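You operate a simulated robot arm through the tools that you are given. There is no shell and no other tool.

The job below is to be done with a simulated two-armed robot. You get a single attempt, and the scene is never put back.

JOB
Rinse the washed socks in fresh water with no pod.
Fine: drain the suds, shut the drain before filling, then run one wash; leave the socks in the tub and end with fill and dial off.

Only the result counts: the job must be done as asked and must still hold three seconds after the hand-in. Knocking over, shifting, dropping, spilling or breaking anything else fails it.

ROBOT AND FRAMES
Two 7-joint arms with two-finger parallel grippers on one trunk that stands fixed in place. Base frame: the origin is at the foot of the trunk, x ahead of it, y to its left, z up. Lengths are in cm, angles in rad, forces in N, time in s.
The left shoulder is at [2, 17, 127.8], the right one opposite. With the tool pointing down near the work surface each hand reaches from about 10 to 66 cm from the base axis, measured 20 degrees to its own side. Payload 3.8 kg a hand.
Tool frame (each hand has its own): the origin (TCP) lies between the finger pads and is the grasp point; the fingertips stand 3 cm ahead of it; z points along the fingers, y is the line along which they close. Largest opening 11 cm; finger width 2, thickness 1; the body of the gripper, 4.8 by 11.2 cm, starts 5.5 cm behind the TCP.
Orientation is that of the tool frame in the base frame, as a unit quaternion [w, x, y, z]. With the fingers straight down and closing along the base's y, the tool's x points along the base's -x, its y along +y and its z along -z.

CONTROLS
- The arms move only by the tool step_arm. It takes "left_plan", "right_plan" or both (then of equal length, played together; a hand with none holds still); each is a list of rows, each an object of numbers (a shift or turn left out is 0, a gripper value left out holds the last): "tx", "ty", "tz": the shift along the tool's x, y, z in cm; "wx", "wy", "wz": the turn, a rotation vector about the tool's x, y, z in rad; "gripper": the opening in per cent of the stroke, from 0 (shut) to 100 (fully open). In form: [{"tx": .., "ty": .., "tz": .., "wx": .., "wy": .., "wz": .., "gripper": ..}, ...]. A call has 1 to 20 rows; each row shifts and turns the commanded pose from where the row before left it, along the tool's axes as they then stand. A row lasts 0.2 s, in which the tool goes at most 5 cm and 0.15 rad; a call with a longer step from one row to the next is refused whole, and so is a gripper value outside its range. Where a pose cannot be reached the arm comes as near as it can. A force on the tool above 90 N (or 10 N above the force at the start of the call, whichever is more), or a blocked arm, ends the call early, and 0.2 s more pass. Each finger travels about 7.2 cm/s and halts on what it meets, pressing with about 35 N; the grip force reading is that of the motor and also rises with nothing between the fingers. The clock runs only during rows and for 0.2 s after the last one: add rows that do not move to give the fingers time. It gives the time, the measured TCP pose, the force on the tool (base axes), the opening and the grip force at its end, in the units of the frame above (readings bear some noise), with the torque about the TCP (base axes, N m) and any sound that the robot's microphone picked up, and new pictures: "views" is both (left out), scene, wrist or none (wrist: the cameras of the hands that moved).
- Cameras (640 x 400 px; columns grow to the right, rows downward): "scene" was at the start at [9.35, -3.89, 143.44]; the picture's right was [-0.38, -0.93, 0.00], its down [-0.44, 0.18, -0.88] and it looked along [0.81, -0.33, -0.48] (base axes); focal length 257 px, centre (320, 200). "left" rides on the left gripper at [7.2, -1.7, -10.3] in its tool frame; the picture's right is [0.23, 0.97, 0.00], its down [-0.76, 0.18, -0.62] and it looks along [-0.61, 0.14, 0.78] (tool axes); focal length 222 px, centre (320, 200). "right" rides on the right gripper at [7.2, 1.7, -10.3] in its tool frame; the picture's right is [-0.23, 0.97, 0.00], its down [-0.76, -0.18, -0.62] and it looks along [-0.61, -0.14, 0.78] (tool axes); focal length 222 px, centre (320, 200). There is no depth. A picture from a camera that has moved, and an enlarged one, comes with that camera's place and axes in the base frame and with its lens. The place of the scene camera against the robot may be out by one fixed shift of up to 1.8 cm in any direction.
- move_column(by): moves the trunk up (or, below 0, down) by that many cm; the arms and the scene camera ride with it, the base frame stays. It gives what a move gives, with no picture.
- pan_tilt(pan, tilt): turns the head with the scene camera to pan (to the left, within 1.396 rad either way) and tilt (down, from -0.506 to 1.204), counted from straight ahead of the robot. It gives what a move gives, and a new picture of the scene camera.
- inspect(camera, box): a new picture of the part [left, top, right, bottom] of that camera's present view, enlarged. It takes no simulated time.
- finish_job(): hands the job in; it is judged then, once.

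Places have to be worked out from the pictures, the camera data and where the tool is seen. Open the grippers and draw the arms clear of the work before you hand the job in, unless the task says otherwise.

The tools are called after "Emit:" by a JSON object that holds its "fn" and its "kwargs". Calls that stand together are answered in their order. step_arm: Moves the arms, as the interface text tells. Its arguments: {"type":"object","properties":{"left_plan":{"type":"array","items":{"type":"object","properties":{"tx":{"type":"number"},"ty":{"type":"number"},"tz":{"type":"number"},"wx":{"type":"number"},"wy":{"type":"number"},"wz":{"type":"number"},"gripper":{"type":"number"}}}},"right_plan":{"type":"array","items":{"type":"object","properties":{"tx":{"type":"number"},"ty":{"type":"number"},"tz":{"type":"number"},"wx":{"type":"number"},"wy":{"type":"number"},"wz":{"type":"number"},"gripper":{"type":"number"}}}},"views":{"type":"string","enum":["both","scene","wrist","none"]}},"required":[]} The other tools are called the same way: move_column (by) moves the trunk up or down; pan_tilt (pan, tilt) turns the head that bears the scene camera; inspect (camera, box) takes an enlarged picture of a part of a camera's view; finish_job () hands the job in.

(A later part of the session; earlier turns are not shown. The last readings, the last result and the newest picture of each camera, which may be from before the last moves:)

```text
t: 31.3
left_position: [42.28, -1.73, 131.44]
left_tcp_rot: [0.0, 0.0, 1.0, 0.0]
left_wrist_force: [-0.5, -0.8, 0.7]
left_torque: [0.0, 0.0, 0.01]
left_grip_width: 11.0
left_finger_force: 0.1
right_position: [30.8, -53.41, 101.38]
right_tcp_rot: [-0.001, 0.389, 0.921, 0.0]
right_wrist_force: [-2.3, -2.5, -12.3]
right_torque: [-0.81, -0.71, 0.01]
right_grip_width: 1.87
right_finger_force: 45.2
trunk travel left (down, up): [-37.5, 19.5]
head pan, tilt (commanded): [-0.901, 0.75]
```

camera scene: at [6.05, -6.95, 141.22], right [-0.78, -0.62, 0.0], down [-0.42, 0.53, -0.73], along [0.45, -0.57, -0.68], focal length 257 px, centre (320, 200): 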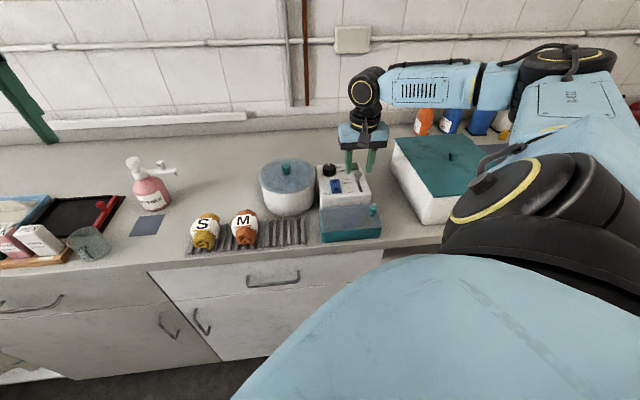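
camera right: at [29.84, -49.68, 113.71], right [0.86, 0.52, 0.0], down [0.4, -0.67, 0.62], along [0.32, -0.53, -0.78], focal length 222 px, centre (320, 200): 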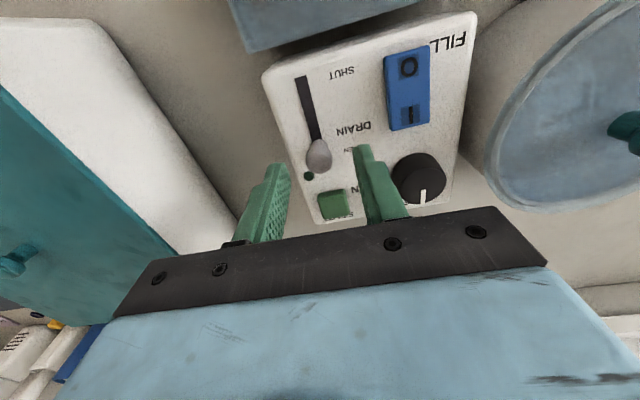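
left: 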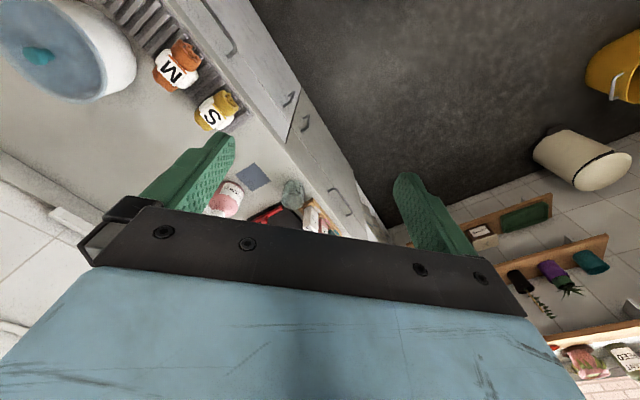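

The knob has travelled back to (30.8, -53.4), its original SHUT spot. I'll nudge 0.3 cm further to confirm the stop, then relax and look.

Emit:
{"fn": "step_arm", "kwargs": {"right_plan": [{"tx": 0.3}, {}, {}], "views": "none"}}

```text
t: 32.1
left_position: [42.19, -1.84, 131.44]
left_tcp_rot: [0.0, 0.0, 1.0, 0.001]
left_wrist_force: [-0.5, 0.6, 0.0]
left_torque: [0.0, 0.01, -0.01]
left_grip_width: 11.0
left_finger_force: 0.1
right_position: [30.65, -53.36, 101.26]
right_tcp_rot: [0.0, 0.389, 0.921, 0.0]
right_wrist_force: [-0.4, -8.8, -2.6]
right_torque: [0.75, 0.93, -0.07]
right_grip_width: 1.83
right_finger_force: 45.3
trunk travel left (down, up): [-37.5, 19.5]
head pan, tilt (commanded): [-0.901, 0.75]
```

The force is still small, so I'll nudge another 0.3 cm to feel for the end stop.

Emit:
{"fn": "step_arm", "kwargs": {"right_plan": [{"tx": 0.3}, {}, {}], "views": "wrist"}}

Emit:
{"fn": "inspect", "kwargs": {"camera": "scene", "box": [290, 120, 400, 220]}}

```text
t: 32.9
left_position: [42.19, -1.95, 131.32]
left_tcp_rot: [0.0, 0.0, 1.0, 0.001]
left_wrist_force: [0.0, 0.0, 1.1]
left_torque: [0.01, 0.0, 0.01]
left_grip_width: 10.99
left_finger_force: 0.1
right_position: [30.63, -53.33, 101.17]
right_tcp_rot: [0.002, 0.39, 0.921, 0.0]
right_wrist_force: [8.1, -22.1, -0.1]
right_torque: [-0.25, -0.15, -0.07]
right_grip_width: 1.86
right_finger_force: 45.2
trunk travel left (down, up): [-37.5, 19.5]
head pan, tilt (commanded): [-0.901, 0.75]
camera right: at [26.9, -46.87, 111.7], right [0.86, 0.51, 0.0], down [0.4, -0.67, 0.63], along [0.32, -0.54, -0.78], focal length 222 px, centre (320, 200)
```

right: 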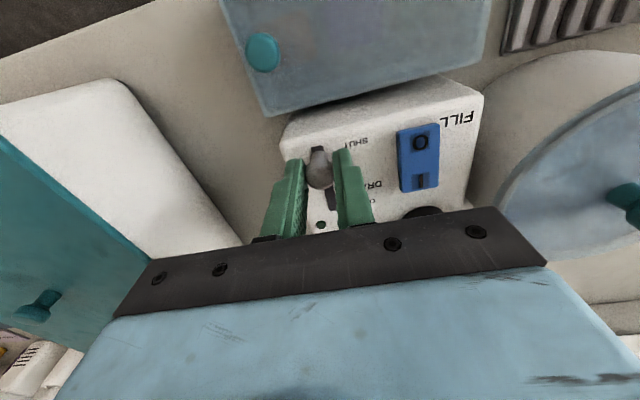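

```text
4.00 times, centred on (345, 170) of scene
camera zoom: at [6.16, -7.27, 141.2], right [-0.78, -0.62, 0.0], down [-0.42, 0.54, -0.73], along [0.45, -0.57, -0.68], focal length 1029 px, centre (220, 320)
```

zoom: 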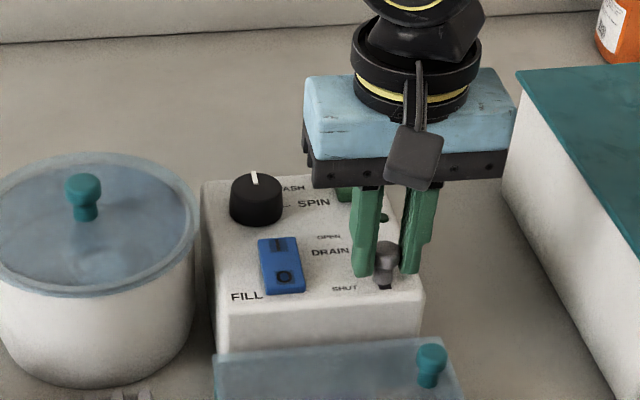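

The stop was met with about 23 N, so the slider is fully at SHUT. I'll relax, release, rise, close the fingers and place them over the I end of the rocker, judged to be near (37.5, -50.8).

Emit:
{"fn": "step_arm", "kwargs": {"right_plan": [{"tx": -0.5}, {"gripper": 40}, {}, {"tz": -2.5}, {"tz": -2.5, "gripper": 0}, {"tx": -1.3, "ty": 3.35}, {"tx": -1.28, "ty": 3.35}, {}, {}], "views": "both"}}

Emit:
{"fn": "inspect", "kwargs": {"camera": "scene", "box": [290, 120, 400, 220]}}

Emit:
{"fn": "inspect", "kwargs": {"camera": "right", "box": [220, 50, 420, 230]}}

```text
t: 34.9
left_position: [42.1, -1.61, 131.49]
left_tcp_rot: [0.0, 0.0, 1.0, 0.0]
left_wrist_force: [1.4, -0.5, 0.2]
left_torque: [0.01, -0.04, 0.0]
left_grip_width: 11.0
left_finger_force: 0.1
right_position: [37.49, -50.52, 106.27]
right_tcp_rot: [0.001, 0.39, 0.921, -0.001]
right_wrist_force: [0.7, -0.3, -0.2]
right_torque: [0.0, 0.03, 0.01]
right_grip_width: 0.0
right_finger_force: 35.0
trunk travel left (down, up): [-37.5, 19.5]
head pan, tilt (commanded): [-0.901, 0.75]
camera scene: at [6.1, -6.95, 141.22], right [-0.78, -0.62, 0.0], down [-0.42, 0.53, -0.73], along [0.45, -0.57, -0.68], focal length 257 px, centre (320, 200)
camera right: at [33.83, -44.16, 116.65], right [0.86, 0.52, 0.0], down [0.4, -0.67, 0.62], along [0.32, -0.53, -0.78], focal length 222 px, centre (320, 200)
```

scene: 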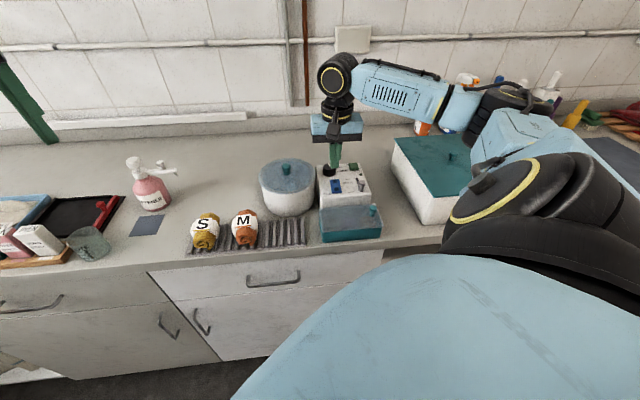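
right: 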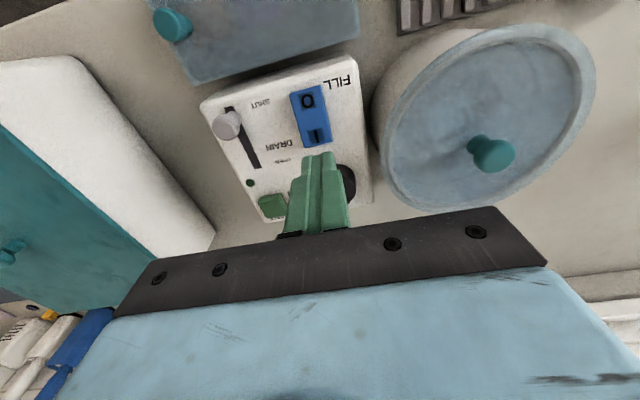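

```text
4.00 times, centred on (345, 170) of scene
camera zoom: at [6.1, -6.95, 141.22], right [-0.78, -0.62, 0.0], down [-0.42, 0.53, -0.73], along [0.45, -0.57, -0.68], focal length 1029 px, centre (220, 320)
```

zoom: 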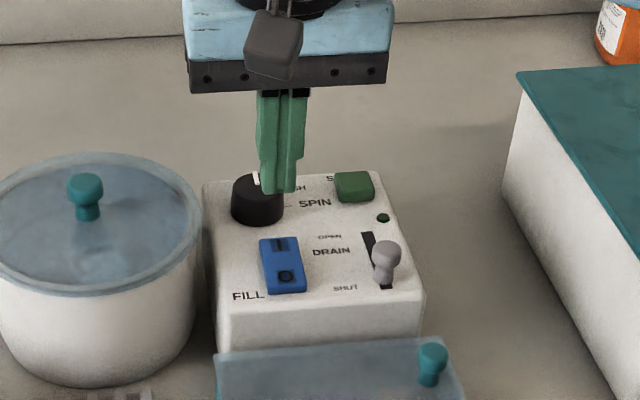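

```text
2.22 times, centred on (320, 140) of right
camera zoom: at [33.83, -44.16, 116.65], right [0.86, 0.52, 0.0], down [0.4, -0.67, 0.62], along [0.32, -0.53, -0.78], focal length 494 px, centre (320, 333)
```

zoom: 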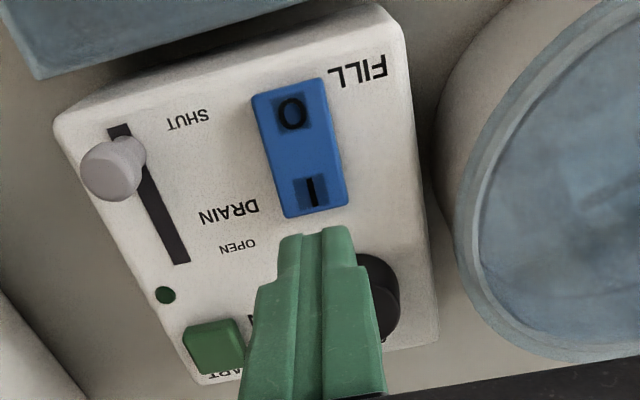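

Projecting the point below the TCP onto the rocker lands on the "I" mark (within 0.3 cm). I'll descend and press gently in small steps, watching force.

Emit:
{"fn": "step_arm", "kwargs": {"right_plan": [{"tz": 2, "ty": -0.25}, {"tz": 1.5}, {"tz": 0.4}, {"tz": 0.4}, {}], "views": "both"}}

Emit:
{"fn": "inspect", "kwargs": {"camera": "scene", "box": [290, 120, 400, 220]}}

Emit:
{"fn": "inspect", "kwargs": {"camera": "right", "box": [220, 50, 420, 230]}}

```text
t: 36.1
left_position: [41.98, -1.63, 131.39]
left_tcp_rot: [0.001, 0.0, 1.0, 0.0]
left_wrist_force: [-0.7, 0.4, 0.7]
left_torque: [-0.03, -0.01, 0.02]
left_grip_width: 10.98
left_finger_force: 0.0
right_position: [37.35, -50.67, 102.06]
right_tcp_rot: [0.0, 0.389, 0.921, 0.0]
right_wrist_force: [-0.6, -0.7, 0.5]
right_torque: [0.0, -0.01, 0.0]
right_grip_width: 0.02
right_finger_force: 34.7
trunk travel left (down, up): [-37.5, 19.5]
head pan, tilt (commanded): [-0.901, 0.75]
camera scene: at [6.05, -6.95, 141.22], right [-0.78, -0.62, 0.0], down [-0.42, 0.53, -0.73], along [0.45, -0.57, -0.68], focal length 257 px, centre (320, 200)
camera right: at [33.6, -44.32, 112.5], right [0.86, 0.52, 0.0], down [0.4, -0.67, 0.62], along [0.32, -0.53, -0.78], focal length 222 px, centre (320, 200)
```

scene: 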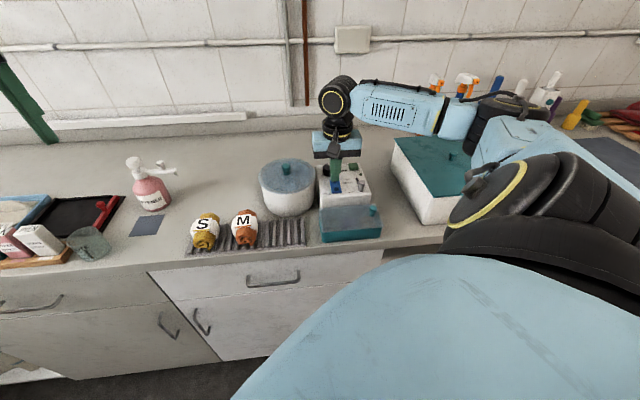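
right: 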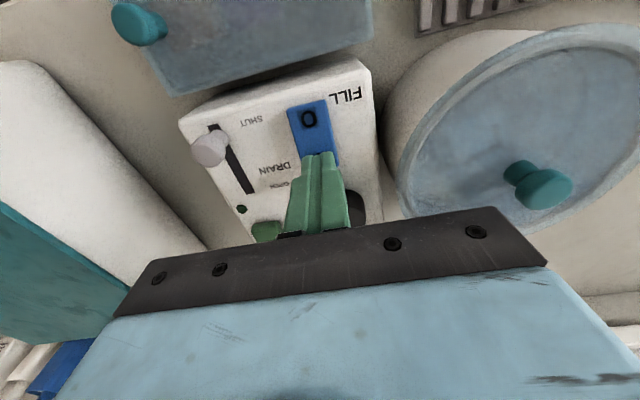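

```text
4.00 times, centred on (345, 170) of scene
camera zoom: at [6.05, -6.95, 141.22], right [-0.78, -0.62, 0.0], down [-0.42, 0.53, -0.73], along [0.45, -0.57, -0.68], focal length 1029 px, centre (220, 320)
```

zoom: 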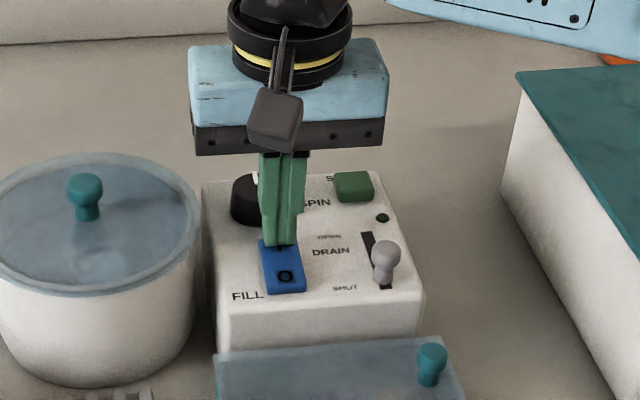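

```text
2.22 times, centred on (320, 140) of right
camera zoom: at [33.6, -44.32, 112.5], right [0.86, 0.52, 0.0], down [0.4, -0.67, 0.62], along [0.32, -0.53, -0.78], focal length 494 px, centre (320, 333)
```

zoom: 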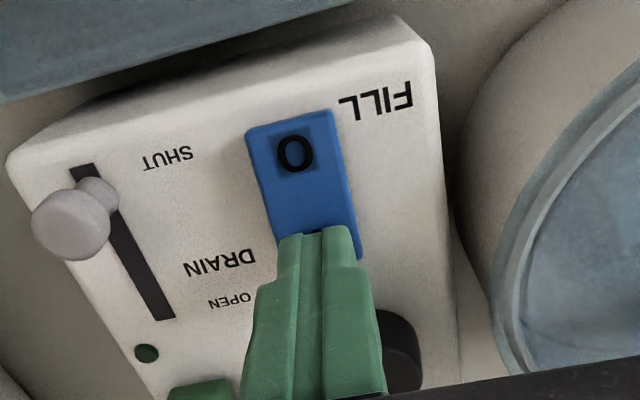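

The tip is over the I mark with no contact yet at tip height 99.06. I'll keep pressing down in 0.3 cm steps.

Emit:
{"fn": "step_arm", "kwargs": {"right_plan": [{"tz": 0.3}, {}, {"tz": 0.3}, {}, {"tz": 0.3}, {}], "views": "none"}}

```text
t: 37.5
left_position: [42.0, -1.44, 131.42]
left_tcp_rot: [0.001, 0.0, 1.0, -0.001]
left_wrist_force: [0.4, -0.3, 1.0]
left_torque: [0.02, 0.03, 0.01]
left_grip_width: 11.01
left_finger_force: 0.0
right_position: [37.4, -50.88, 101.58]
right_tcp_rot: [0.004, 0.39, 0.921, -0.001]
right_wrist_force: [0.3, -7.6, 24.4]
right_torque: [-0.06, 0.15, 0.39]
right_grip_width: 0.0
right_finger_force: 35.2
trunk travel left (down, up): [-37.5, 19.5]
head pan, tilt (commanded): [-0.901, 0.75]
```

Contact: 24 N up at tip height 98.6. I'll look at the rocker while pressed, to see whether it has flipped.

Emit:
{"fn": "step_arm", "kwargs": {"right_plan": [{"tz": 0.3}, {}], "views": "none"}}

Emit:
{"fn": "inspect", "kwargs": {"camera": "right", "box": [270, 80, 370, 170]}}

Emit:
{"fn": "inspect", "kwargs": {"camera": "scene", "box": [310, 150, 380, 210]}}

```text
t: 38.1
left_position: [41.84, -1.47, 131.48]
left_tcp_rot: [0.001, 0.0, 1.0, 0.0]
left_wrist_force: [0.1, 0.5, -0.7]
left_torque: [-0.02, -0.02, -0.01]
left_grip_width: 10.99
left_finger_force: 0.1
right_position: [37.36, -50.76, 101.45]
right_tcp_rot: [0.007, 0.391, 0.92, -0.001]
right_wrist_force: [-2.8, -13.9, 47.7]
right_torque: [-0.04, 0.37, 0.7]
right_grip_width: 0.0
right_finger_force: 35.1
trunk travel left (down, up): [-37.5, 19.5]
head pan, tilt (commanded): [-0.901, 0.75]
```

```text
4.44 times, centred on (320, 125) of right
camera zoom: at [33.45, -44.27, 111.86], right [0.86, 0.51, 0.01], down [0.39, -0.67, 0.63], along [0.33, -0.54, -0.77], focal length 987 px, centre (320, 533)
```

zoom: 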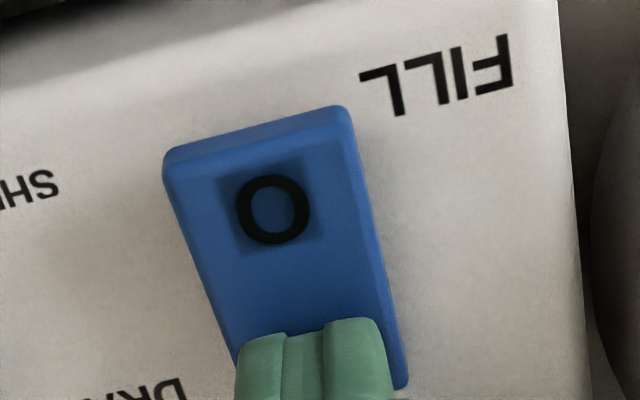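

```text
6.67 times, centred on (345, 180) of scene
camera zoom: at [5.74, -6.78, 141.28], right [-0.78, -0.62, 0.0], down [-0.42, 0.53, -0.73], along [0.46, -0.57, -0.68], focal length 1716 px, centre (153, 333)
```

zoom: 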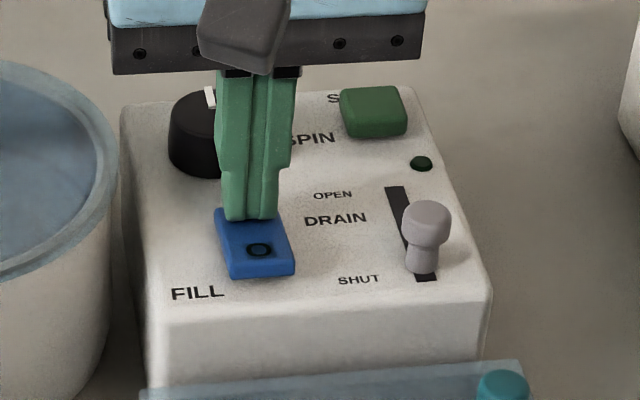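

The O end now stands proud and the drain is at SHUT, so FILL is on. I'll lift off and hover over the O end, ready to switch off, while watching the tub through the lid.

Emit:
{"fn": "step_arm", "kwargs": {"right_plan": [{"tz": -2}, {"tz": -1.2, "tx": 1.5}, {"tx": 1.4}, {}], "views": "both"}}

Emit:
{"fn": "inspect", "kwargs": {"camera": "scene", "box": [255, 145, 325, 225]}}

Emit:
{"fn": "inspect", "kwargs": {"camera": "right", "box": [400, 20, 640, 240]}}

Emit:
{"fn": "inspect", "kwargs": {"camera": "scene", "box": [310, 150, 380, 210]}}

```text
t: 39.1
left_position: [42.05, -1.62, 131.35]
left_tcp_rot: [0.0, 0.0, 1.0, 0.0]
left_wrist_force: [0.4, 0.0, -0.2]
left_torque: [0.03, -0.01, -0.01]
left_grip_width: 10.98
left_finger_force: 0.0
right_position: [35.21, -48.59, 104.08]
right_tcp_rot: [0.0, 0.39, 0.921, 0.001]
right_wrist_force: [-0.3, 0.2, 0.1]
right_torque: [0.01, -0.03, -0.02]
right_grip_width: 0.01
right_finger_force: 34.9
trunk travel left (down, up): [-37.5, 19.5]
head pan, tilt (commanded): [-0.901, 0.75]
camera scene: at [6.04, -6.95, 141.22], right [-0.78, -0.62, 0.0], down [-0.42, 0.53, -0.73], along [0.45, -0.57, -0.68], focal length 257 px, centre (320, 200)
camera right: at [31.5, -42.18, 114.37], right [0.86, 0.52, 0.0], down [0.4, -0.67, 0.62], along [0.32, -0.53, -0.78], focal length 222 px, centre (320, 200)
```

scene: 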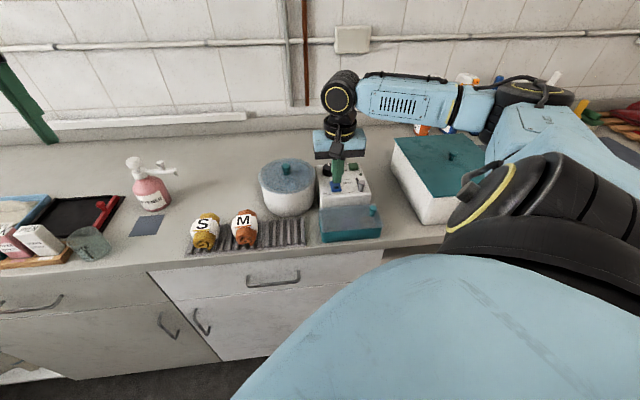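
right: 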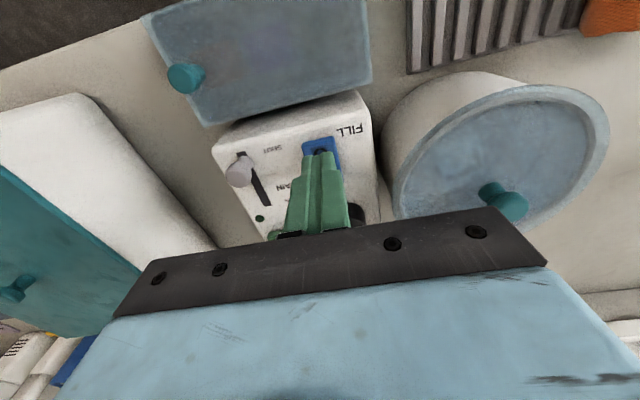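

```text
5.00 times, centred on (290, 185) of scene
camera zoom: at [6.04, -6.95, 141.22], right [-0.78, -0.62, 0.0], down [-0.42, 0.53, -0.73], along [0.45, -0.57, -0.68], focal length 1287 px, centre (470, 275)
```

zoom: 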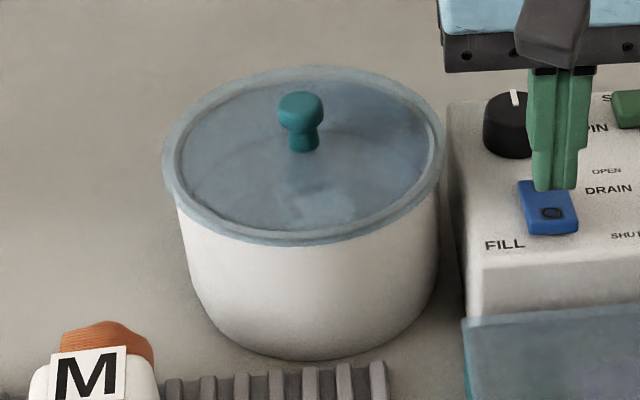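

```text
1.82 times, centred on (520, 130) of right
camera zoom: at [31.5, -42.18, 114.37], right [0.86, 0.52, 0.0], down [0.4, -0.67, 0.62], along [0.32, -0.53, -0.78], focal length 404 px, centre (-44, 327)
```

zoom: 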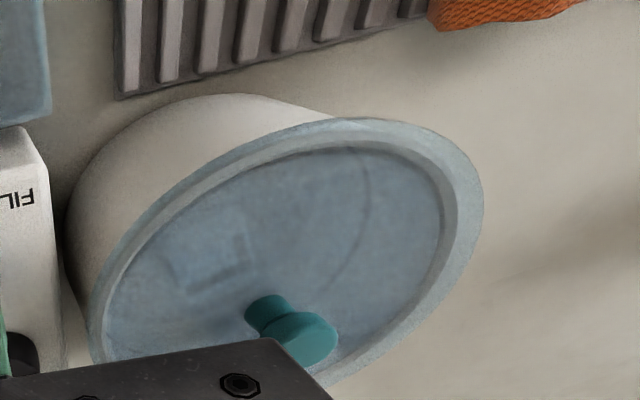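

```text
6.67 times, centred on (345, 180) of scene
camera zoom: at [6.04, -6.95, 141.22], right [-0.78, -0.62, 0.0], down [-0.42, 0.53, -0.73], along [0.45, -0.57, -0.68], focal length 1716 px, centre (153, 333)
```

zoom: 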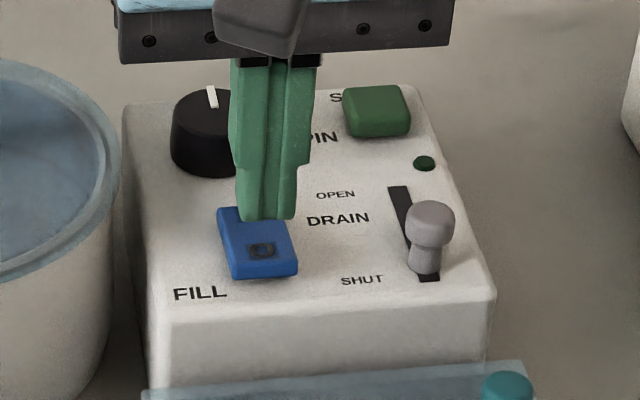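

FILL is on and the tub's faint inner arc can serve as the level cue. I'll wait in short steps and compare the same zooms.

Emit:
{"fn": "step_arm", "kwargs": {"right_plan": [{}, {}, {}, {}, {}], "views": "none"}}

Emit:
{"fn": "inspect", "kwargs": {"camera": "scene", "box": [255, 145, 325, 225]}}

Emit:
{"fn": "inspect", "kwargs": {"camera": "right", "box": [400, 20, 640, 240]}}

```text
t: 40.3
left_position: [42.09, -1.65, 131.49]
left_tcp_rot: [-0.001, -0.001, 1.0, 0.0]
left_wrist_force: [-0.4, 0.4, -0.3]
left_torque: [0.04, -0.01, 0.01]
left_grip_width: 11.03
left_finger_force: 0.0
right_position: [35.28, -48.55, 103.95]
right_tcp_rot: [0.0, 0.39, 0.921, 0.0]
right_wrist_force: [0.4, 0.2, -0.9]
right_torque: [-0.01, -0.01, 0.02]
right_grip_width: 0.01
right_finger_force: 34.8
trunk travel left (down, up): [-37.5, 19.5]
head pan, tilt (commanded): [-0.901, 0.75]
```

```text
5.00 times, centred on (290, 185) of scene
camera zoom: at [6.06, -6.95, 141.22], right [-0.78, -0.62, 0.0], down [-0.42, 0.53, -0.73], along [0.45, -0.57, -0.68], focal length 1287 px, centre (470, 275)
```

zoom: 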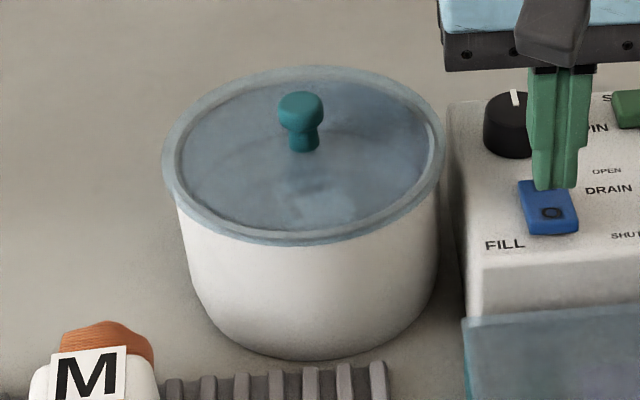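

```text
1.82 times, centred on (520, 130) of right
camera zoom: at [31.53, -42.21, 114.4], right [0.86, 0.52, 0.0], down [0.4, -0.67, 0.62], along [0.32, -0.53, -0.78], focal length 404 px, centre (-44, 327)
```

zoom: 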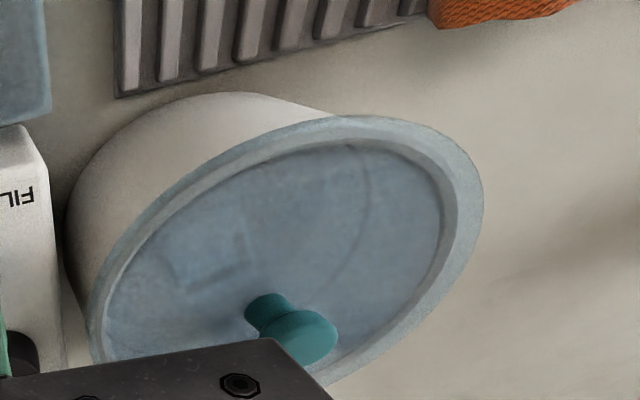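

There's little visible change so far; I'll wait another 1 s and zoom tighter on the arc region.

Emit:
{"fn": "inspect", "kwargs": {"camera": "right", "box": [440, 80, 590, 210]}}

Emit:
{"fn": "step_arm", "kwargs": {"right_plan": [{}, {}, {}, {}, {}, {}], "views": "none"}}

Emit:
{"fn": "inspect", "kwargs": {"camera": "right", "box": [440, 80, 590, 210]}}

```text
3.08 times, centred on (515, 145) of right
camera zoom: at [31.53, -42.21, 114.4], right [0.86, 0.52, 0.0], down [0.4, -0.67, 0.62], along [0.32, -0.53, -0.78], focal length 684 px, centre (-280, 369)
```

zoom: 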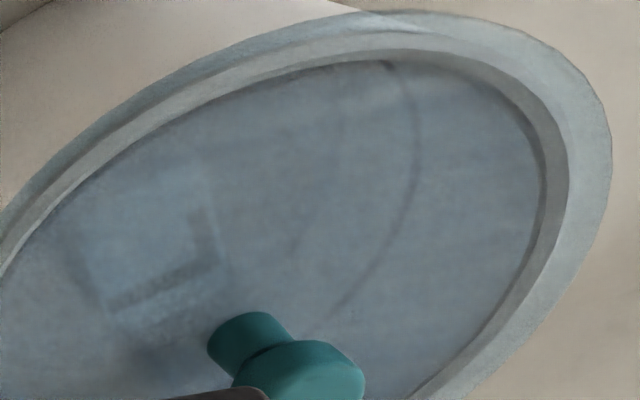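

```text
t: 41.7
left_position: [42.04, -1.56, 131.44]
left_tcp_rot: [0.0, 0.001, 1.0, 0.0]
left_wrist_force: [-0.4, 0.0, 0.2]
left_torque: [0.03, 0.02, -0.02]
left_grip_width: 11.0
left_finger_force: 0.1
right_position: [35.33, -48.7, 103.97]
right_tcp_rot: [0.0, 0.389, 0.921, 0.0]
right_wrist_force: [0.2, 0.1, 0.6]
right_torque: [0.02, 0.02, -0.01]
right_grip_width: 0.01
right_finger_force: 34.9
trunk travel left (down, up): [-37.5, 19.5]
head pan, tilt (commanded): [-0.901, 0.75]
```

```text
3.08 times, centred on (515, 145) of right
camera zoom: at [31.53, -42.22, 114.39], right [0.86, 0.52, 0.0], down [0.4, -0.67, 0.62], along [0.32, -0.53, -0.78], focal length 684 px, centre (-280, 369)
```

zoom: 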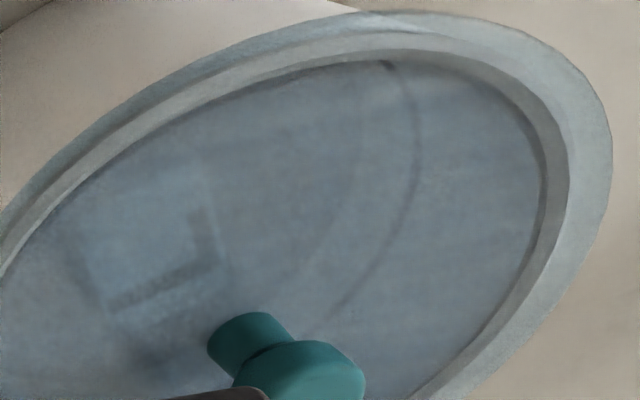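

A faint second boundary is visible, the water edge, and it moved from about x=340 to 360 in the zoom. The darker fixed arc looks like a fill line on the tub's wall. I'll zoom there and keep watching.

Emit:
{"fn": "inspect", "kwargs": {"camera": "right", "box": [495, 90, 560, 190]}}

Emit:
{"fn": "step_arm", "kwargs": {"right_plan": [{}, {}, {}, {}, {}, {}], "views": "none"}}

Emit:
{"fn": "inspect", "kwargs": {"camera": "right", "box": [495, 90, 560, 190]}}

Emit:
{"fn": "inspect", "kwargs": {"camera": "right", "box": [440, 80, 590, 210]}}

```text
4.00 times, centred on (528, 140) of right
camera zoom: at [31.53, -42.22, 114.39], right [0.86, 0.52, 0.0], down [0.4, -0.67, 0.62], along [0.32, -0.53, -0.78], focal length 888 px, centre (-510, 440)
```

zoom: 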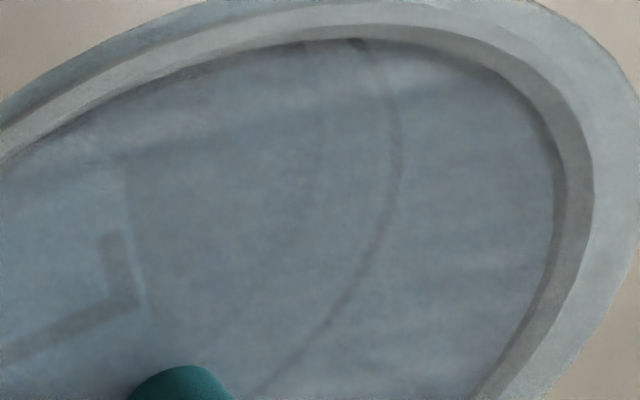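

```text
t: 43.1
left_position: [42.19, -1.58, 131.43]
left_tcp_rot: [-0.001, -0.001, 1.0, 0.0]
left_wrist_force: [-0.8, -0.2, 0.4]
left_torque: [0.02, -0.01, 0.01]
left_grip_width: 10.98
left_finger_force: 0.0
right_position: [35.22, -48.69, 103.97]
right_tcp_rot: [0.0, 0.389, 0.921, 0.0]
right_wrist_force: [0.1, 0.0, 0.0]
right_torque: [0.04, 0.0, 0.0]
right_grip_width: 0.01
right_finger_force: 34.7
trunk travel left (down, up): [-37.5, 19.5]
head pan, tilt (commanded): [-0.901, 0.75]
```

```text
4.00 times, centred on (528, 140) of right
camera zoom: at [31.53, -42.22, 114.39], right [0.86, 0.52, 0.0], down [0.4, -0.67, 0.62], along [0.32, -0.53, -0.78], focal length 888 px, centre (-510, 440)
```

zoom: 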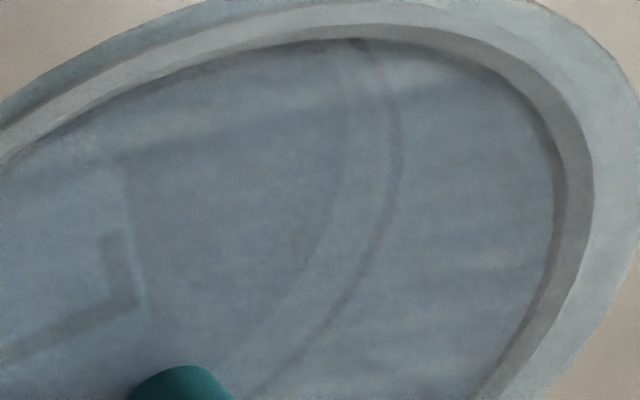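

```text
3.08 times, centred on (515, 145) of right
camera zoom: at [31.53, -42.22, 114.39], right [0.86, 0.52, 0.0], down [0.4, -0.67, 0.62], along [0.32, -0.53, -0.78], focal length 684 px, centre (-280, 369)
```

zoom: 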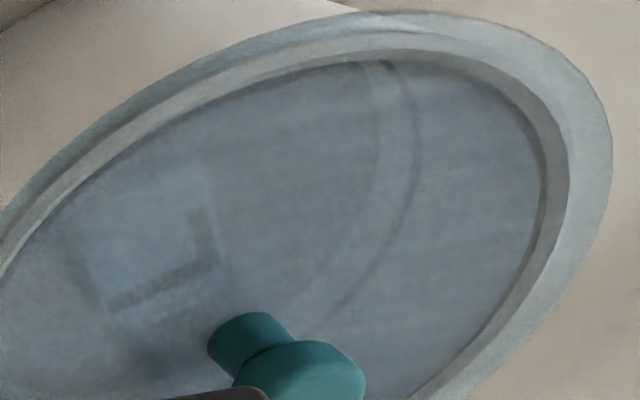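

The water edge went from x≈322 to 348 in 1.4 s, and the line is at x≈397, so it should reach the line at about t=45.6. I'll pre-lower to just above the O end and check again at about 44.1 s.

Emit:
{"fn": "step_arm", "kwargs": {"right_plan": [{"tz": 1.4}, {}, {}, {}], "views": "none"}}

Emit:
{"fn": "inspect", "kwargs": {"camera": "right", "box": [495, 85, 560, 185]}}

Emit:
{"fn": "inspect", "kwargs": {"camera": "right", "box": [270, 80, 370, 170]}}

```text
t: 44.1
left_position: [42.1, -1.56, 131.44]
left_tcp_rot: [0.0, 0.0, 1.0, 0.0]
left_wrist_force: [-0.2, 0.1, -0.3]
left_torque: [0.01, 0.02, -0.02]
left_grip_width: 11.0
left_finger_force: 0.0
right_position: [35.19, -48.54, 102.57]
right_tcp_rot: [0.0, 0.39, 0.921, 0.0]
right_wrist_force: [0.4, -1.2, 0.5]
right_torque: [-0.02, -0.03, 0.02]
right_grip_width: 0.0
right_finger_force: 35.3
trunk travel left (down, up): [-37.5, 19.5]
head pan, tilt (commanded): [-0.901, 0.75]
```

```text
4.00 times, centred on (528, 135) of right
camera zoom: at [31.54, -42.13, 112.99], right [0.86, 0.52, 0.0], down [0.4, -0.67, 0.62], along [0.32, -0.53, -0.78], focal length 888 px, centre (-510, 460)
```

zoom: 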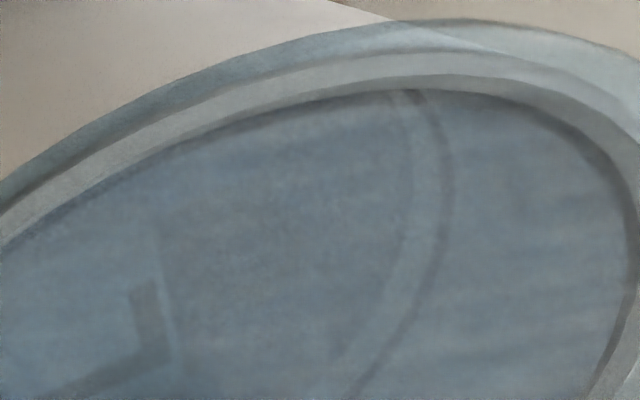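

```text
4.44 times, centred on (320, 125) of right
camera zoom: at [31.54, -42.13, 112.99], right [0.86, 0.52, 0.0], down [0.4, -0.67, 0.62], along [0.32, -0.53, -0.78], focal length 987 px, centre (320, 533)
```

zoom: 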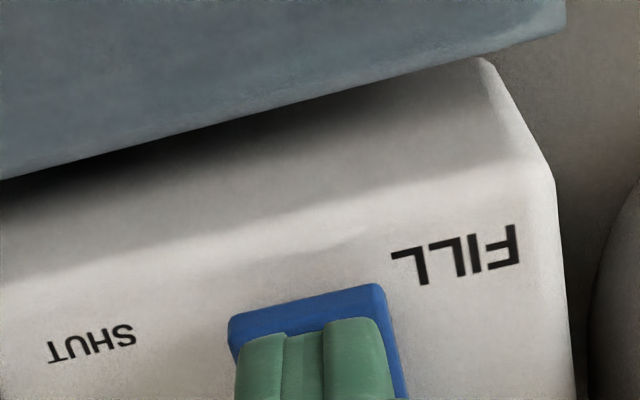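

At 44.1 s the edge is about 32 px short of the line, closing at about 18 px/s. I'll wait 0.8 s more and look again before pressing.

Emit:
{"fn": "step_arm", "kwargs": {"right_plan": [{}, {}, {}], "views": "none"}}

Emit:
{"fn": "inspect", "kwargs": {"camera": "right", "box": [495, 85, 560, 185]}}

```text
t: 44.9
left_position: [42.13, -1.58, 131.33]
left_tcp_rot: [0.0, 0.0, 1.0, 0.0]
left_wrist_force: [0.0, 0.3, -0.2]
left_torque: [0.0, 0.01, 0.03]
left_grip_width: 10.99
left_finger_force: 0.0
right_position: [35.33, -48.5, 102.58]
right_tcp_rot: [0.0, 0.39, 0.921, 0.0]
right_wrist_force: [-0.3, -0.8, -0.2]
right_torque: [-0.04, 0.01, 0.0]
right_grip_width: 0.0
right_finger_force: 34.5
trunk travel left (down, up): [-37.5, 19.5]
head pan, tilt (commanded): [-0.901, 0.75]
```

```text
4.00 times, centred on (528, 135) of right
camera zoom: at [31.55, -42.13, 112.99], right [0.86, 0.52, 0.0], down [0.4, -0.67, 0.62], along [0.32, -0.53, -0.78], focal length 888 px, centre (-510, 460)
```

zoom: 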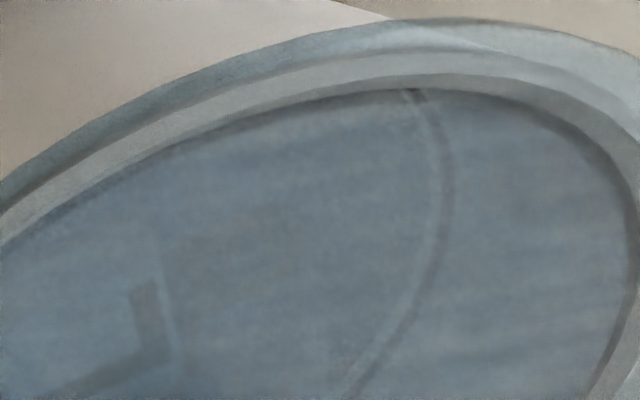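

The edge is now about 15 px from the line's centre, roughly 0.7 s away. I'll press the O end now with a short lead-in.

Emit:
{"fn": "step_arm", "kwargs": {"right_plan": [{}, {"tz": 0.5}, {"tz": 0.5}, {"tz": 0.4}, {}], "views": "none"}}

Emit:
{"fn": "inspect", "kwargs": {"camera": "right", "box": [495, 85, 560, 185]}}

Emit:
{"fn": "inspect", "kwargs": {"camera": "scene", "box": [310, 150, 380, 210]}}

```text
t: 46.1
left_position: [42.06, -1.41, 131.32]
left_tcp_rot: [0.001, 0.0, 1.0, -0.001]
left_wrist_force: [-0.6, -0.8, 0.3]
left_torque: [-0.03, 0.02, 0.01]
left_grip_width: 10.97
left_finger_force: 0.1
right_position: [35.29, -48.39, 101.47]
right_tcp_rot: [0.002, 0.389, 0.921, -0.001]
right_wrist_force: [-2.4, -0.8, 18.3]
right_torque: [-0.18, -0.09, 0.3]
right_grip_width: 0.0
right_finger_force: 34.1
trunk travel left (down, up): [-37.5, 19.5]
head pan, tilt (commanded): [-0.901, 0.75]
```

```text
4.00 times, centred on (528, 135) of right
camera zoom: at [31.44, -42.07, 111.86], right [0.86, 0.52, 0.0], down [0.4, -0.67, 0.63], along [0.32, -0.54, -0.78], focal length 888 px, centre (-510, 460)
```

zoom: 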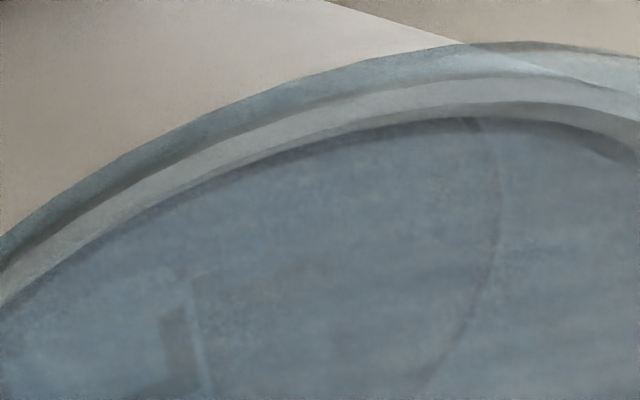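

```text
6.67 times, centred on (345, 180) of scene
camera zoom: at [5.92, -6.8, 141.26], right [-0.78, -0.62, 0.0], down [-0.42, 0.53, -0.73], along [0.46, -0.57, -0.68], focal length 1716 px, centre (153, 333)
```

zoom: 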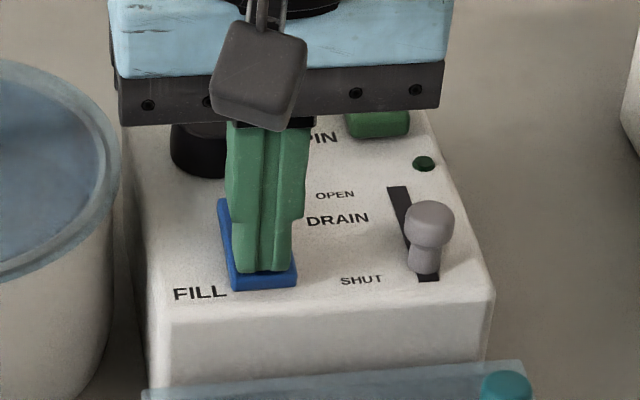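

The edge is at the line, and I'm pressing with 18 N. I'll press a little harder right away to make sure the rocker flips to O.

Emit:
{"fn": "step_arm", "kwargs": {"right_plan": [{"tz": 0.4}, {}], "views": "none"}}

Emit:
{"fn": "inspect", "kwargs": {"camera": "right", "box": [495, 85, 560, 185]}}

Emit:
{"fn": "inspect", "kwargs": {"camera": "scene", "box": [310, 150, 380, 210]}}

```text
t: 46.7
left_position: [41.7, -1.37, 131.49]
left_tcp_rot: [0.001, 0.0, 1.0, -0.001]
left_wrist_force: [0.8, -0.2, -0.1]
left_torque: [-0.06, 0.0, -0.02]
left_grip_width: 10.99
left_finger_force: 0.2
right_position: [35.2, -48.58, 101.38]
right_tcp_rot: [0.007, 0.39, 0.921, -0.001]
right_wrist_force: [-7.0, -5.5, 48.5]
right_torque: [-0.57, -0.06, 0.55]
right_grip_width: 0.03
right_finger_force: 34.8
trunk travel left (down, up): [-37.5, 19.5]
head pan, tilt (commanded): [-0.901, 0.75]
```

```text
4.00 times, centred on (528, 135) of right
camera zoom: at [31.35, -42.0, 111.79], right [0.86, 0.51, 0.01], down [0.39, -0.67, 0.63], along [0.33, -0.54, -0.77], focal length 888 px, centre (-510, 460)
```

zoom: 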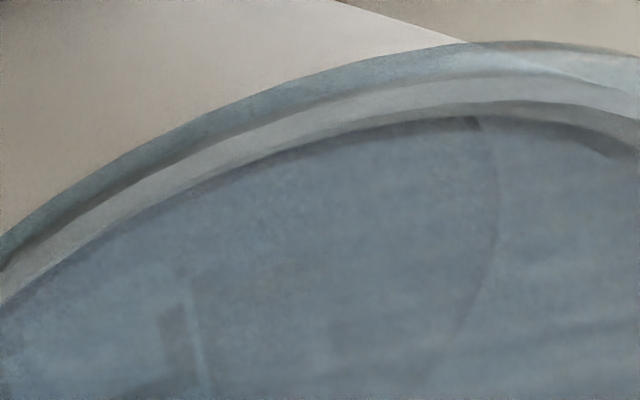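

```text
6.67 times, centred on (345, 180) of scene
camera zoom: at [5.67, -6.65, 141.29], right [-0.78, -0.62, 0.0], down [-0.42, 0.53, -0.73], along [0.46, -0.57, -0.68], focal length 1716 px, centre (153, 333)
```

zoom: 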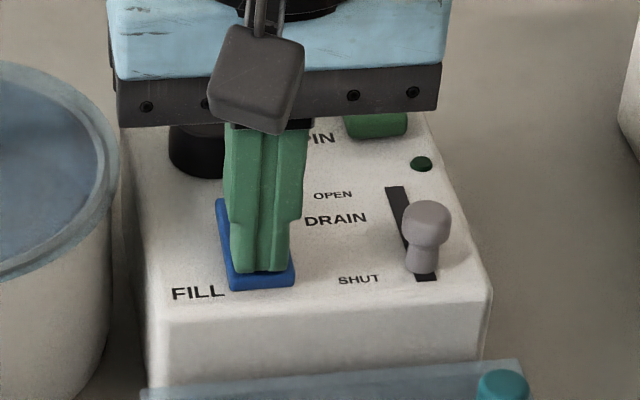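

I've pressed with 48 N. I'll lift off to about 106 and verify the rocker state and that the water level is steady.

Emit:
{"fn": "step_arm", "kwargs": {"right_plan": [{"tz": -2.5}, {"tz": -2.2}, {}], "views": "none"}}

Emit:
{"fn": "inspect", "kwargs": {"camera": "scene", "box": [310, 150, 380, 210]}}

Emit:
{"fn": "inspect", "kwargs": {"camera": "right", "box": [430, 70, 590, 200]}}

Emit:
{"fn": "inspect", "kwargs": {"camera": "right", "box": [270, 80, 370, 170]}}

```text
t: 47.5
left_position: [42.25, -1.59, 131.4]
left_tcp_rot: [0.0, 0.0, 1.0, 0.0]
left_wrist_force: [-0.6, 0.7, 0.6]
left_torque: [0.01, 0.02, 0.02]
left_grip_width: 10.97
left_finger_force: 0.0
right_position: [35.29, -48.36, 105.42]
right_tcp_rot: [-0.001, 0.389, 0.921, 0.0]
right_wrist_force: [0.5, 0.8, -0.6]
right_torque: [0.0, 0.01, 0.03]
right_grip_width: 0.0
right_finger_force: 34.7
trunk travel left (down, up): [-37.5, 19.5]
head pan, tilt (commanded): [-0.901, 0.75]
```

```text
6.67 times, centred on (345, 180) of scene
camera zoom: at [6.08, -6.99, 141.21], right [-0.78, -0.62, 0.0], down [-0.42, 0.53, -0.73], along [0.45, -0.57, -0.68], focal length 1716 px, centre (153, 333)
```

zoom: 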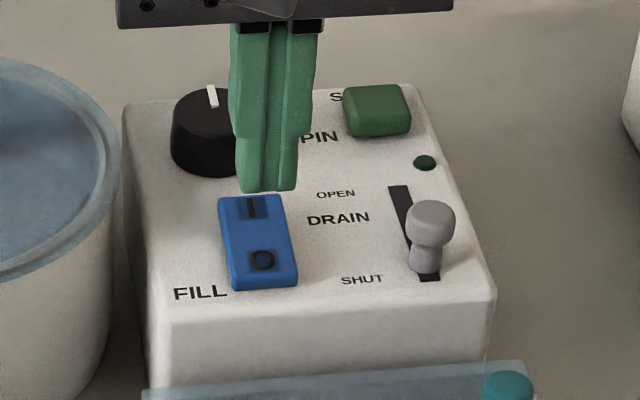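

```text
3.08 times, centred on (510, 135) of right
camera zoom: at [31.51, -42.09, 115.76], right [0.86, 0.52, 0.0], down [0.4, -0.67, 0.62], along [0.32, -0.53, -0.78], focal length 684 px, centre (-265, 400)
```

zoom: 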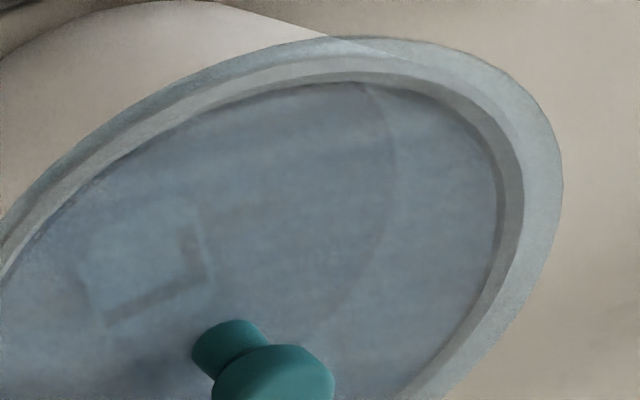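

```text
4.44 times, centred on (320, 125) of right
camera zoom: at [31.51, -42.09, 115.76], right [0.86, 0.52, 0.0], down [0.4, -0.67, 0.62], along [0.32, -0.53, -0.78], focal length 987 px, centre (320, 533)
```

zoom: 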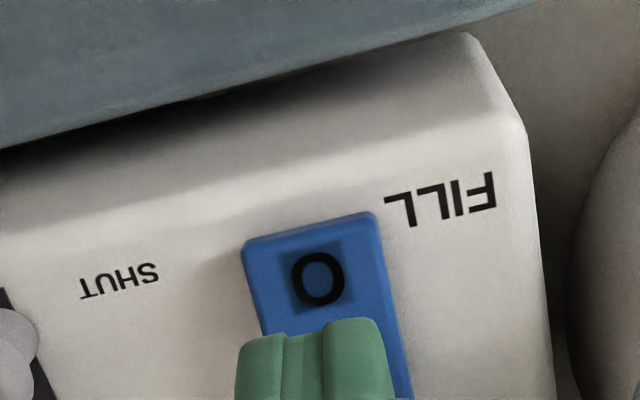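

The rocker is back on O as at the start, and the water edge sits right at the line. Next is the dial, recomputed at about (41.6, -54.0) with its top near 99.5. I'll rise, move over it, open to 45% and yaw so the fingers close along the box's front-back axis, clear of the tub.

Emit:
{"fn": "step_arm", "kwargs": {"right_plan": [{"tx": -4.22, "ty": 0.3, "tz": -1.3}, {"tx": -4.22, "ty": 0.3, "tz": -1.3, "gripper": 45}, {"wz": -0.1443}, {"wz": -0.1443}, {"wz": -0.1443}, {"wz": -0.1443}, {"wz": -0.1443}, {"wz": -0.1443}, {"wz": -0.1443}, {"wz": -0.1443}, {"wz": -0.1443}, {"wz": -0.1443}, {"wz": -0.1443}, {"wz": -0.1443}, {"wz": -0.1443}, {"wz": -0.1443}, {}, {}], "views": "both"}}

Emit:
{"fn": "inspect", "kwargs": {"camera": "scene", "box": [250, 120, 400, 220]}}

Emit:
{"fn": "inspect", "kwargs": {"camera": "right", "box": [200, 20, 460, 230]}}

```text
t: 51.3
left_position: [42.12, -1.64, 131.44]
left_tcp_rot: [0.0, 0.0, 1.0, 0.0]
left_wrist_force: [0.2, 0.0, -0.7]
left_torque: [0.01, -0.02, 0.0]
left_grip_width: 11.0
left_finger_force: 0.1
right_position: [41.58, -54.21, 108.08]
right_tcp_rot: [0.001, -0.573, 0.819, 0.0]
right_wrist_force: [0.0, -0.2, -0.2]
right_torque: [-0.03, -0.01, -0.06]
right_grip_width: 4.94
right_finger_force: 0.1
trunk travel left (down, up): [-37.5, 19.5]
head pan, tilt (commanded): [-0.901, 0.75]
camera scene: at [6.06, -6.95, 141.22], right [-0.78, -0.62, 0.0], down [-0.42, 0.53, -0.73], along [0.45, -0.57, -0.68], focal length 257 px, centre (320, 200)
camera right: at [37.63, -60.47, 118.56], right [-0.84, 0.55, 0.0], down [0.43, 0.65, 0.62], along [0.34, 0.52, -0.78], focal length 222 px, centre (320, 200)
```

scene: 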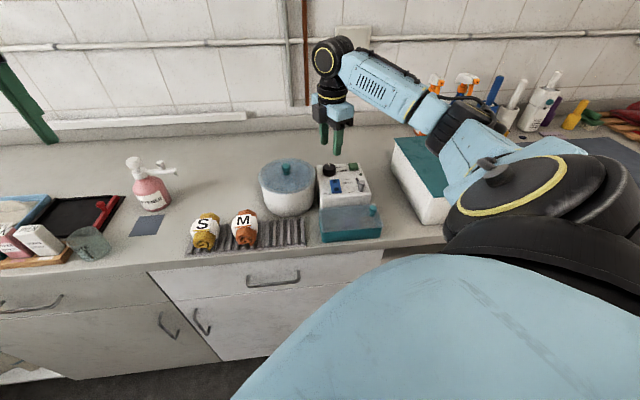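
right: 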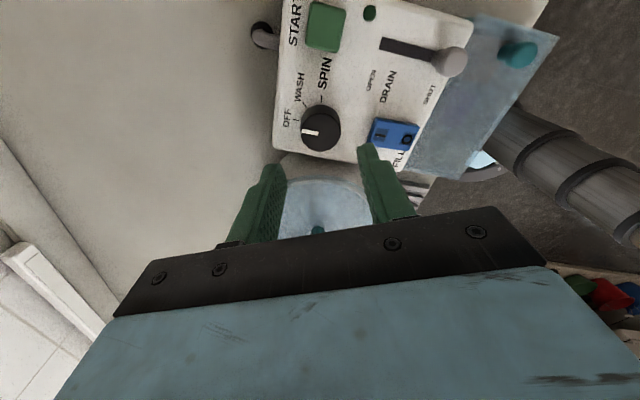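

```text
4.00 times, centred on (325, 170) of scene
camera zoom: at [6.06, -6.95, 141.22], right [-0.78, -0.62, 0.0], down [-0.42, 0.53, -0.73], along [0.45, -0.57, -0.68], focal length 1029 px, centre (300, 320)
```

zoom: 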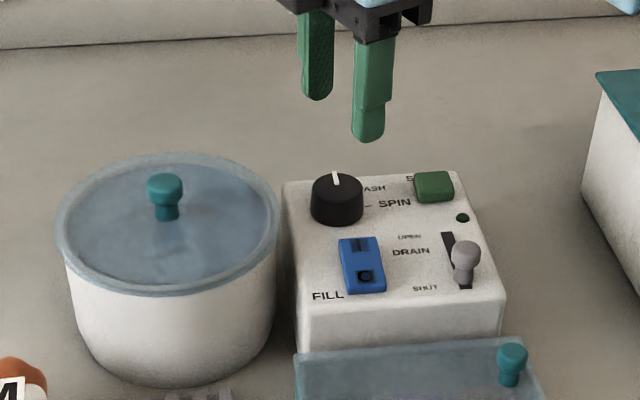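

```text
1.90 times, centred on (330, 125) of right
camera zoom: at [37.63, -60.47, 118.56], right [-0.84, 0.55, 0.0], down [0.43, 0.65, 0.62], along [0.34, 0.52, -0.78], focal length 423 px, centre (301, 343)
```

zoom: 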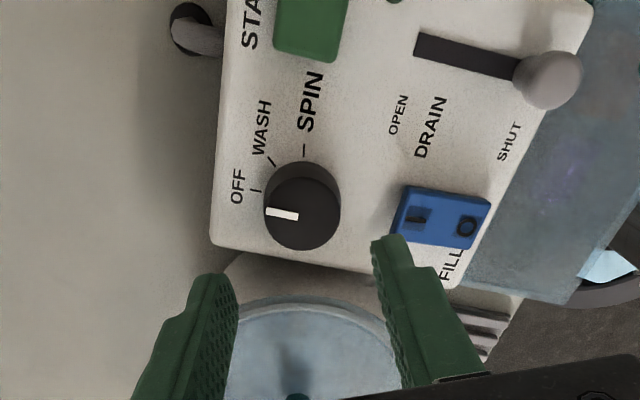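

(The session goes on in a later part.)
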